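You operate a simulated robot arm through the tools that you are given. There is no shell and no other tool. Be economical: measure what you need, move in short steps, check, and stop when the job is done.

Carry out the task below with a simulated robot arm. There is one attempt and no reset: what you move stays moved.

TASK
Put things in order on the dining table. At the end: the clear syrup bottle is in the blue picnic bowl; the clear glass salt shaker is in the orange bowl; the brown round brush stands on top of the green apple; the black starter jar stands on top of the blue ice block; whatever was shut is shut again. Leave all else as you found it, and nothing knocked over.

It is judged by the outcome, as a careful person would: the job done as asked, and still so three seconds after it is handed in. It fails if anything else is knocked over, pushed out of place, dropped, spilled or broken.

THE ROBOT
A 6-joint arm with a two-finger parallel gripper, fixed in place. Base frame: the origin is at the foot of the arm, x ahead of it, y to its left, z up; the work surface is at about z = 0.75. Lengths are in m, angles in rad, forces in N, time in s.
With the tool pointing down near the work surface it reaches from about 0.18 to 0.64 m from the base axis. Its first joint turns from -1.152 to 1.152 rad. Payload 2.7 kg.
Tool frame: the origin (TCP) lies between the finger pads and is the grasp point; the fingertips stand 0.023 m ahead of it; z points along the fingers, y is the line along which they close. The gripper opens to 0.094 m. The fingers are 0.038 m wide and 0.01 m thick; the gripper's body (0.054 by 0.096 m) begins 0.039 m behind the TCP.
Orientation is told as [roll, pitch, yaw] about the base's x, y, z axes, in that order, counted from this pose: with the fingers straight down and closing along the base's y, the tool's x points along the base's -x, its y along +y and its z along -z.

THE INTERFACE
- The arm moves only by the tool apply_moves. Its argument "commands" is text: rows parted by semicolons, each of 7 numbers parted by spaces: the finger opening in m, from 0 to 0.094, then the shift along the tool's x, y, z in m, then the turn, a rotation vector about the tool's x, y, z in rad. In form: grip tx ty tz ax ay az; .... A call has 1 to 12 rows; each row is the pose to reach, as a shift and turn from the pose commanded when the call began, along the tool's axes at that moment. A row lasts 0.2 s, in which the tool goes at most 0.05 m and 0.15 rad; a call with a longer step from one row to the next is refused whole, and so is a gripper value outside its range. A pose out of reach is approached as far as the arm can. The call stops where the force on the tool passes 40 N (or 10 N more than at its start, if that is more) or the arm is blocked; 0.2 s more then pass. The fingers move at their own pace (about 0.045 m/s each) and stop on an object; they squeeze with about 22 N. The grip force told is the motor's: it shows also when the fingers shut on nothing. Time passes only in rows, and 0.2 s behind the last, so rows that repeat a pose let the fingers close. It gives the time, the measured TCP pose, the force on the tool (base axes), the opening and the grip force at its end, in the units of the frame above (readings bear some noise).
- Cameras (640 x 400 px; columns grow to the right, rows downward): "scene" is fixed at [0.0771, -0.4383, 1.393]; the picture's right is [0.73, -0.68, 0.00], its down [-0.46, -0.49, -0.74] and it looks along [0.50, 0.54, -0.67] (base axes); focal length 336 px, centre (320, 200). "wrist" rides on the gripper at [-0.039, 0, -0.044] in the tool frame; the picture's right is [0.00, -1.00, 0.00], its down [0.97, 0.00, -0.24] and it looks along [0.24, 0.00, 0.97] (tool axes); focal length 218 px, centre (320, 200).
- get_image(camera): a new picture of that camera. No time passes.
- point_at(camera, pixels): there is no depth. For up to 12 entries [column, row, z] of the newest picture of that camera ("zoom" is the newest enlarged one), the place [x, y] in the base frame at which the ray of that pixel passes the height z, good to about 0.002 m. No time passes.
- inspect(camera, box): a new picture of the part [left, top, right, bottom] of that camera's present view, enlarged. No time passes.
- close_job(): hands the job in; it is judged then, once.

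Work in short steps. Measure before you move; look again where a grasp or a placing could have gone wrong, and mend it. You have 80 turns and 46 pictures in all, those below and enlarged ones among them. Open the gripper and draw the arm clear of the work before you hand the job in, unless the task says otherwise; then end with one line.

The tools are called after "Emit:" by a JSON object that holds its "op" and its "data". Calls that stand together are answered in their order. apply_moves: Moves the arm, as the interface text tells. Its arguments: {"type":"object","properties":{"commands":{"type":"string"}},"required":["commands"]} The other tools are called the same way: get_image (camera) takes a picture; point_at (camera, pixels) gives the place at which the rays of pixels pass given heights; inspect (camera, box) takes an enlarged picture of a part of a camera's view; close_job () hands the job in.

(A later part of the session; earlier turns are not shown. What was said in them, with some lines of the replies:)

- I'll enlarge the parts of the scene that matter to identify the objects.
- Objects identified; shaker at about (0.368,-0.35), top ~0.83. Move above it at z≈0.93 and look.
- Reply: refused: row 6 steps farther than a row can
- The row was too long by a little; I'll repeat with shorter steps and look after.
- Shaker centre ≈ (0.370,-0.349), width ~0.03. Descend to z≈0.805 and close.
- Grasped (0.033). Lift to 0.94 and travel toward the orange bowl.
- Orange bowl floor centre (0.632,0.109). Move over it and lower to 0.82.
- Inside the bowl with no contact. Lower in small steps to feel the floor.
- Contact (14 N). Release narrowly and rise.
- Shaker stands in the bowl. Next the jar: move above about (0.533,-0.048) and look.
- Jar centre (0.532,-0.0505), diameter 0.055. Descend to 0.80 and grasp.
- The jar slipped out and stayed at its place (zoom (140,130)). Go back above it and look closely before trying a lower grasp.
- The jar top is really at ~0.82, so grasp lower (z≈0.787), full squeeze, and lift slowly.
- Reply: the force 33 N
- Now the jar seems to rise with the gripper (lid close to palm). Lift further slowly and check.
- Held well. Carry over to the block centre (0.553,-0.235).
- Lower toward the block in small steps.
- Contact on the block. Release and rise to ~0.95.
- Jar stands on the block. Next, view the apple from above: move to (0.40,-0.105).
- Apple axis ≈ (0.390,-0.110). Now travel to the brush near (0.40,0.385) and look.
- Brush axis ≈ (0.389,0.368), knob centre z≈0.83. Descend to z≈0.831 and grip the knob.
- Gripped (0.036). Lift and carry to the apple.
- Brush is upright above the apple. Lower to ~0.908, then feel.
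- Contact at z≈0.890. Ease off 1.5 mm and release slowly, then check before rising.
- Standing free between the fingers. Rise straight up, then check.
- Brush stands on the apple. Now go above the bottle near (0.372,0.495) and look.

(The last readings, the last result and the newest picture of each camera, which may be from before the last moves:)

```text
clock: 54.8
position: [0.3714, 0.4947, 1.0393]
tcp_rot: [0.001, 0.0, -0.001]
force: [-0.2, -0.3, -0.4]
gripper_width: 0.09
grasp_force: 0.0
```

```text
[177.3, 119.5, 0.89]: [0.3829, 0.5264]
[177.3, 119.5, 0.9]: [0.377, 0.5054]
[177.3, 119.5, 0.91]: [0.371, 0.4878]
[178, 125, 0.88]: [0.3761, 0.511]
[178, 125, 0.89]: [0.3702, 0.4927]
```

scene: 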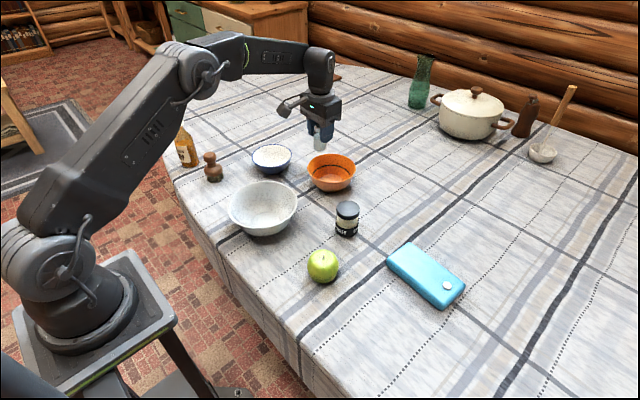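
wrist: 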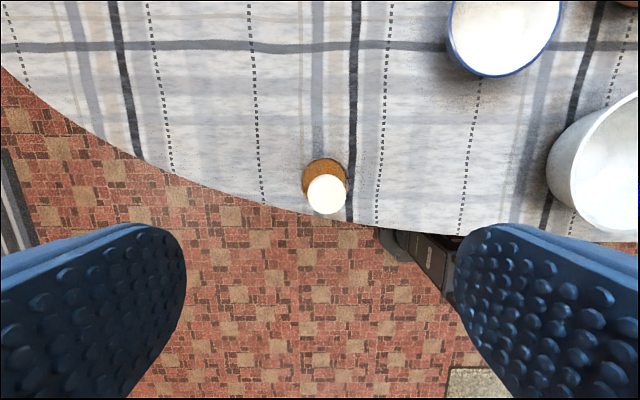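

Bottle axis (0.369,0.490), top ≈0.908, cap ≈0.884–0.908. Grip the cap with TCP at 0.892.

Emit:
{"op": "apply_moves", "data": {"commands": "0.09 0.0025 -0.0045 0.04 0 0 0; 0.09 0.0025 -0.0045 0.08 0 0 0; 0.09 0.0025 -0.0045 0.12 0 0 0; 0.09 0.0025 -0.0045 0.14 0 0 0; 0.09 0.0025 -0.0045 0.147 0 0 0; 0.09 0.0025 -0.0045 0.147 0 0 0; 0 0.0025 -0.0045 0.147 0 0 0; 0 0.0025 -0.0045 0.147 0 0 0; 0 0.0025 -0.0045 0.147 0 0 0; 0 0.0025 -0.0045 0.147 0 0 0; 0 0.0025 -0.0045 0.147 0 0 0; 0 0.0025 -0.0045 0.147 0 0 0"}}

Emit:
{"op": "apply_moves", "data": {"commands": "0 0 0 -0.003 0 0 0; 0 0 0 -0.008 0 0 0; 0 0 0 -0.013 0 0 0; 0 0 0 -0.016 0 0 0"}}

Emit:
{"op": "inspect", "data": {"camera": "scene", "box": [140, 80, 252, 180]}}

```text
clock: 57.4
position: [0.3692, 0.4922, 0.8938]
tcp_rot: [-0.001, -0.001, 0.0]
force: [-0.6, -2.2, 0.5]
gripper_width: 0.0309
grasp_force: 22.4
```

```text
clock: 58.4
position: [0.3686, 0.4927, 0.91]
tcp_rot: [0.0, -0.001, -0.001]
force: [-0.1, 0.1, -3.2]
gripper_width: 0.0307
grasp_force: 22.3
```

```text
4.00 times, centred on (196, 130) of scene
```

zoom: 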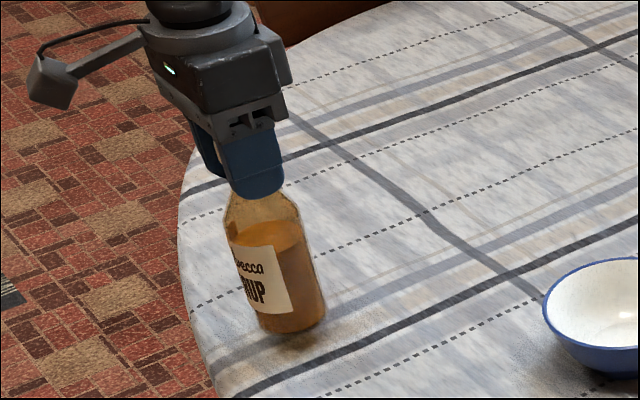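

Held (weight ~3 N). Lift to ~0.99, then carry to the blue bowl (0.550,0.2955).

Emit:
{"op": "apply_moves", "data": {"commands": "0 0 0 -0.02 0 0 0; 0 0 0 -0.05 0 0 0; 0 0 0 -0.08 0 0 0; 0 -0.015 -0.016 -0.08 0 0 0; 0 -0.038 -0.041 -0.08 0 0 0; 0 -0.061 -0.066 -0.08 0 0 0; 0 -0.084 -0.091 -0.08 0 0 0; 0 -0.107 -0.116 -0.08 0 0 0; 0 -0.13 -0.141 -0.08 0 0 0; 0 -0.153 -0.166 -0.08 0 0 0; 0 -0.172 -0.187 -0.08 0 0 0; 0 -0.181 -0.196 -0.08 0 0 0"}}

Emit:
{"op": "get_image", "data": {"camera": "wrist"}}

Emit:
{"op": "inspect", "data": {"camera": "scene", "box": [216, 80, 328, 180]}}

```text
clock: 61.0
position: [0.5495, 0.2958, 0.9899]
tcp_rot: [-0.003, 0.001, 0.0]
force: [0.3, 0.3, -3.6]
gripper_width: 0.0304
grasp_force: 22.4
```

```text
13 pictures are left
```

wrist: 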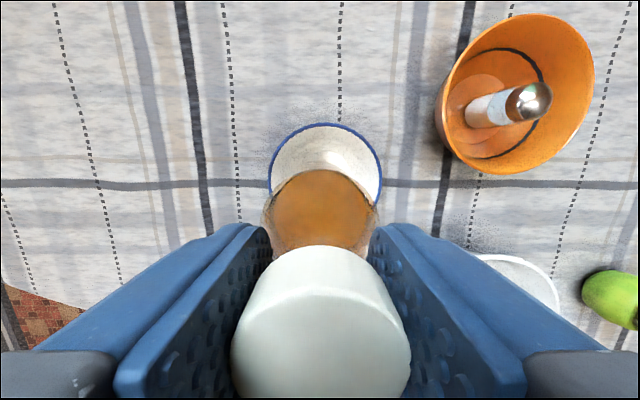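

```text
4.00 times, centred on (272, 130) of scene
```

zoom: 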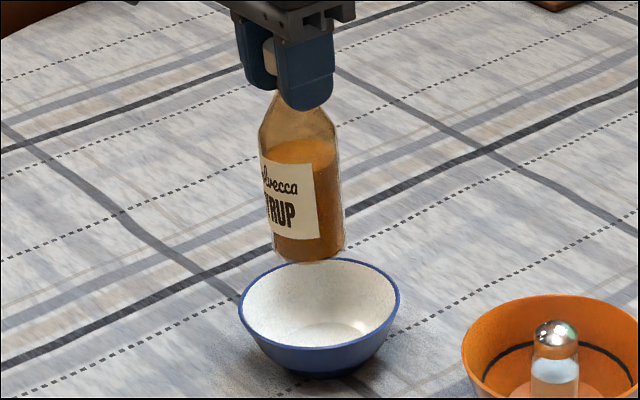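

Emit:
{"op": "point_at", "data": {"camera": "wrist", "pixels": [[325, 123, 0.79], [270, 180, 0.79], [382, 180, 0.79], [325, 123, 0.8], [270, 180, 0.8], [382, 180, 0.8]]}}

Emit:
{"op": "point_at", "data": {"camera": "zoom", "pixels": [[238, 308, 0.79], [400, 300, 0.79], [320, 260, 0.79], [318, 348, 0.79], [330, 335, 0.755], [290, 335, 0.755], [372, 333, 0.755]]}}

```text
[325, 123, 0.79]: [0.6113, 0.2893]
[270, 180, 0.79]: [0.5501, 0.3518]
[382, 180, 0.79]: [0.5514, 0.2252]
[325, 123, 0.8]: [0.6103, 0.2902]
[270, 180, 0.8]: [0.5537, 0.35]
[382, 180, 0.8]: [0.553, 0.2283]
```

```text
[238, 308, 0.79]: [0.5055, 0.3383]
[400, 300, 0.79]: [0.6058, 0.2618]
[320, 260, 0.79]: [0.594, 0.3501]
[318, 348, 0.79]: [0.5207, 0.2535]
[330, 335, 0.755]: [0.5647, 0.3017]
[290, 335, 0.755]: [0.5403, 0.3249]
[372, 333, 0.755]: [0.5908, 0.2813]
```

Both cameras agree on rim z≈0.80, bowl centre (0.549,0.288). Correct by −0.007 in y and lower to ~0.925.

Emit:
{"op": "apply_moves", "data": {"commands": "0 0 -0.007 0 0 0 0; 0 0 -0.007 0.02 0 0 0; 0 0 -0.007 0.04 0 0 0; 0 0 -0.007 0.055 0 0 0; 0 0 -0.007 0.065 0 0 0; 0 0 -0.007 0.065 0 0 0"}}

Emit:
{"op": "inspect", "data": {"camera": "scene", "box": [216, 90, 328, 190]}}

```text
clock: 62.4
position: [0.5505, 0.289, 0.9253]
tcp_rot: [0.001, -0.001, 0.001]
force: [0.6, 0.1, -3.4]
gripper_width: 0.0305
grasp_force: 21.9
```

```text
4.00 times, centred on (272, 140) of scene
```

zoom: 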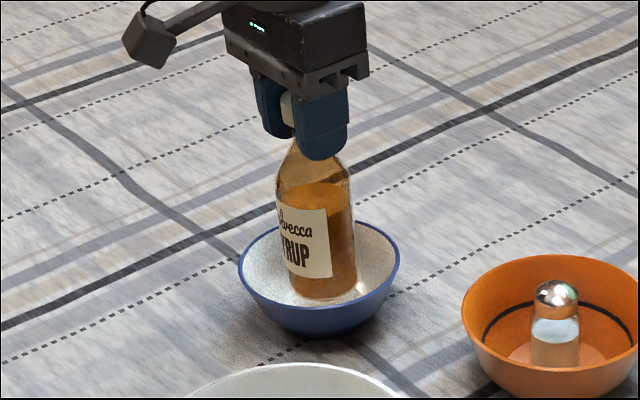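

Well centred. Lower in small steps to contact.

Emit:
{"op": "apply_moves", "data": {"commands": "0 0 0 0.004 0 0 0; 0 0 0 0.008 0 0 0; 0 0 0 0.011 0 0 0; 0 0 0 0.013 0 0 0"}}

Emit:
{"op": "apply_moves", "data": {"commands": "0 0 0 0.002 0 0 0; 0 0 0 0.004 0 0 0"}}

Emit:
{"op": "apply_moves", "data": {"commands": "0 0 0 0.001 0 0 0; 0 0 0 0.003 0 0 0"}}

```text
clock: 63.4
position: [0.5501, 0.2876, 0.9115]
tcp_rot: [-0.002, 0.0, 0.002]
force: [0.3, 0.0, -3.4]
gripper_width: 0.0298
grasp_force: 21.9
```

```text
clock: 64.0
position: [0.5493, 0.288, 0.907]
tcp_rot: [0.0, 0.0, 0.0]
force: [0.0, 0.4, -2.7]
gripper_width: 0.0304
grasp_force: 22.2
```

```text
clock: 64.6
position: [0.5485, 0.2882, 0.904]
tcp_rot: [-0.001, 0.001, 0.001]
force: [-0.2, 0.4, -3.7]
gripper_width: 0.0304
grasp_force: 22.1
```

Emit:
{"op": "apply_moves", "data": {"commands": "0 0 0 0.001 0 0 0; 0 0 0 0.003 0 0 0"}}

Emit:
{"op": "apply_moves", "data": {"commands": "0 0 0 0.001 0 0 0; 0 0 0 0.002 0 0 0"}}

```text
clock: 65.2
position: [0.549, 0.2876, 0.9012]
tcp_rot: [0.0, 0.001, -0.001]
force: [-0.1, -0.3, -2.2]
gripper_width: 0.03
grasp_force: 22.1
```

```text
clock: 65.8
position: [0.549, 0.2891, 0.8988]
tcp_rot: [0.0, -0.003, 0.001]
force: [0.0, -0.6, 2.7]
gripper_width: 0.0301
grasp_force: 21.8
```

Contact at 0.899. Release in place slowly and look.

Emit:
{"op": "apply_moves", "data": {"commands": "0.03 0 0 0 0 0 0; 0.034 0 0 0 0 0 0; 0.038 0 0 0 0 0 0; 0.044 0 0 0 0 0 0; 0.05 0 0 0 0 0 0; 0.05 0 0 0 0 0 0"}}

Emit:
{"op": "inspect", "data": {"camera": "scene", "box": [216, 90, 328, 190]}}

```text
clock: 67.2
position: [0.549, 0.289, 0.8998]
tcp_rot: [-0.001, -0.001, 0.0]
force: [-0.8, -0.2, -0.8]
gripper_width: 0.0498
grasp_force: 0.0
```

```text
4.00 times, centred on (272, 140) of scene
```

zoom: 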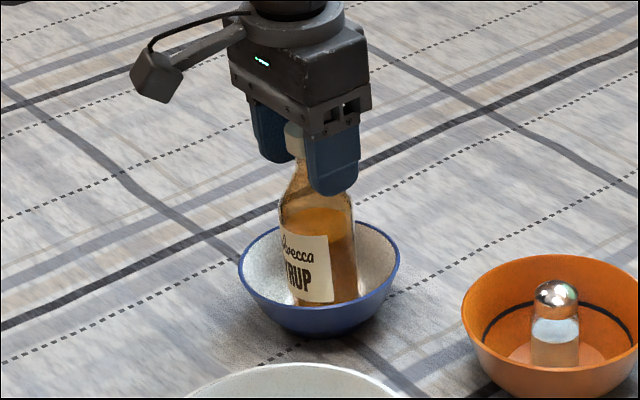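

Standing upright. Open wider, rise straight, and withdraw.

Emit:
{"op": "apply_moves", "data": {"commands": "0.07 0 0 0 0 0 0; 0.085 0 0 0 0 0 0; 0.085 0 0 -0.03 0 0 0; 0.085 0 0 -0.07 0 0 0; 0.085 0 0 -0.11 0 0 0; 0.085 0 0 -0.15 0 0 0; 0.085 0.04 0 -0.17 0 0 0; 0.085 0.08 0 -0.18 0 0 0; 0.085 0.12 -0.02 -0.18 0 0 0; 0.085 0.16 -0.04 -0.18 0 0 0; 0.085 0.19 -0.06 -0.18 0 0 0; 0.085 0.19 -0.06 -0.18 0 0 0"}}

Emit:
{"op": "get_image", "data": {"camera": "scene"}}

```text
clock: 69.8
position: [0.3595, 0.2285, 1.0794]
tcp_rot: [0.0, -0.001, -0.001]
force: [0.3, -0.2, 0.4]
gripper_width: 0.0851
grasp_force: 0.0
```

```text
9 pictures are left
```

scene: 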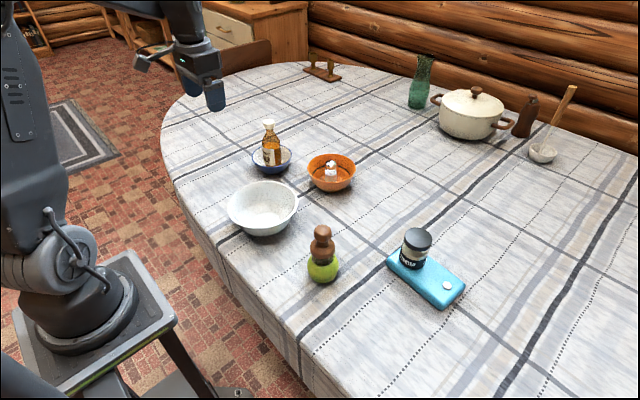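

All four items are in place, nothing else has moved, and the lids and the cap are still on. Handing in.

Emit:
{"op": "close_job", "data": {}}

```text
The job is handed in.
```

The job is done and handed in: the syrup bottle stands in the blue bowl, the salt shaker in the orange bowl, the brush on the apple and the jar on the ice block. I opened nothing, and the last picture shows nothing knocked over or out of place; the jar slipped once on the first grasp but stayed upright where it was.
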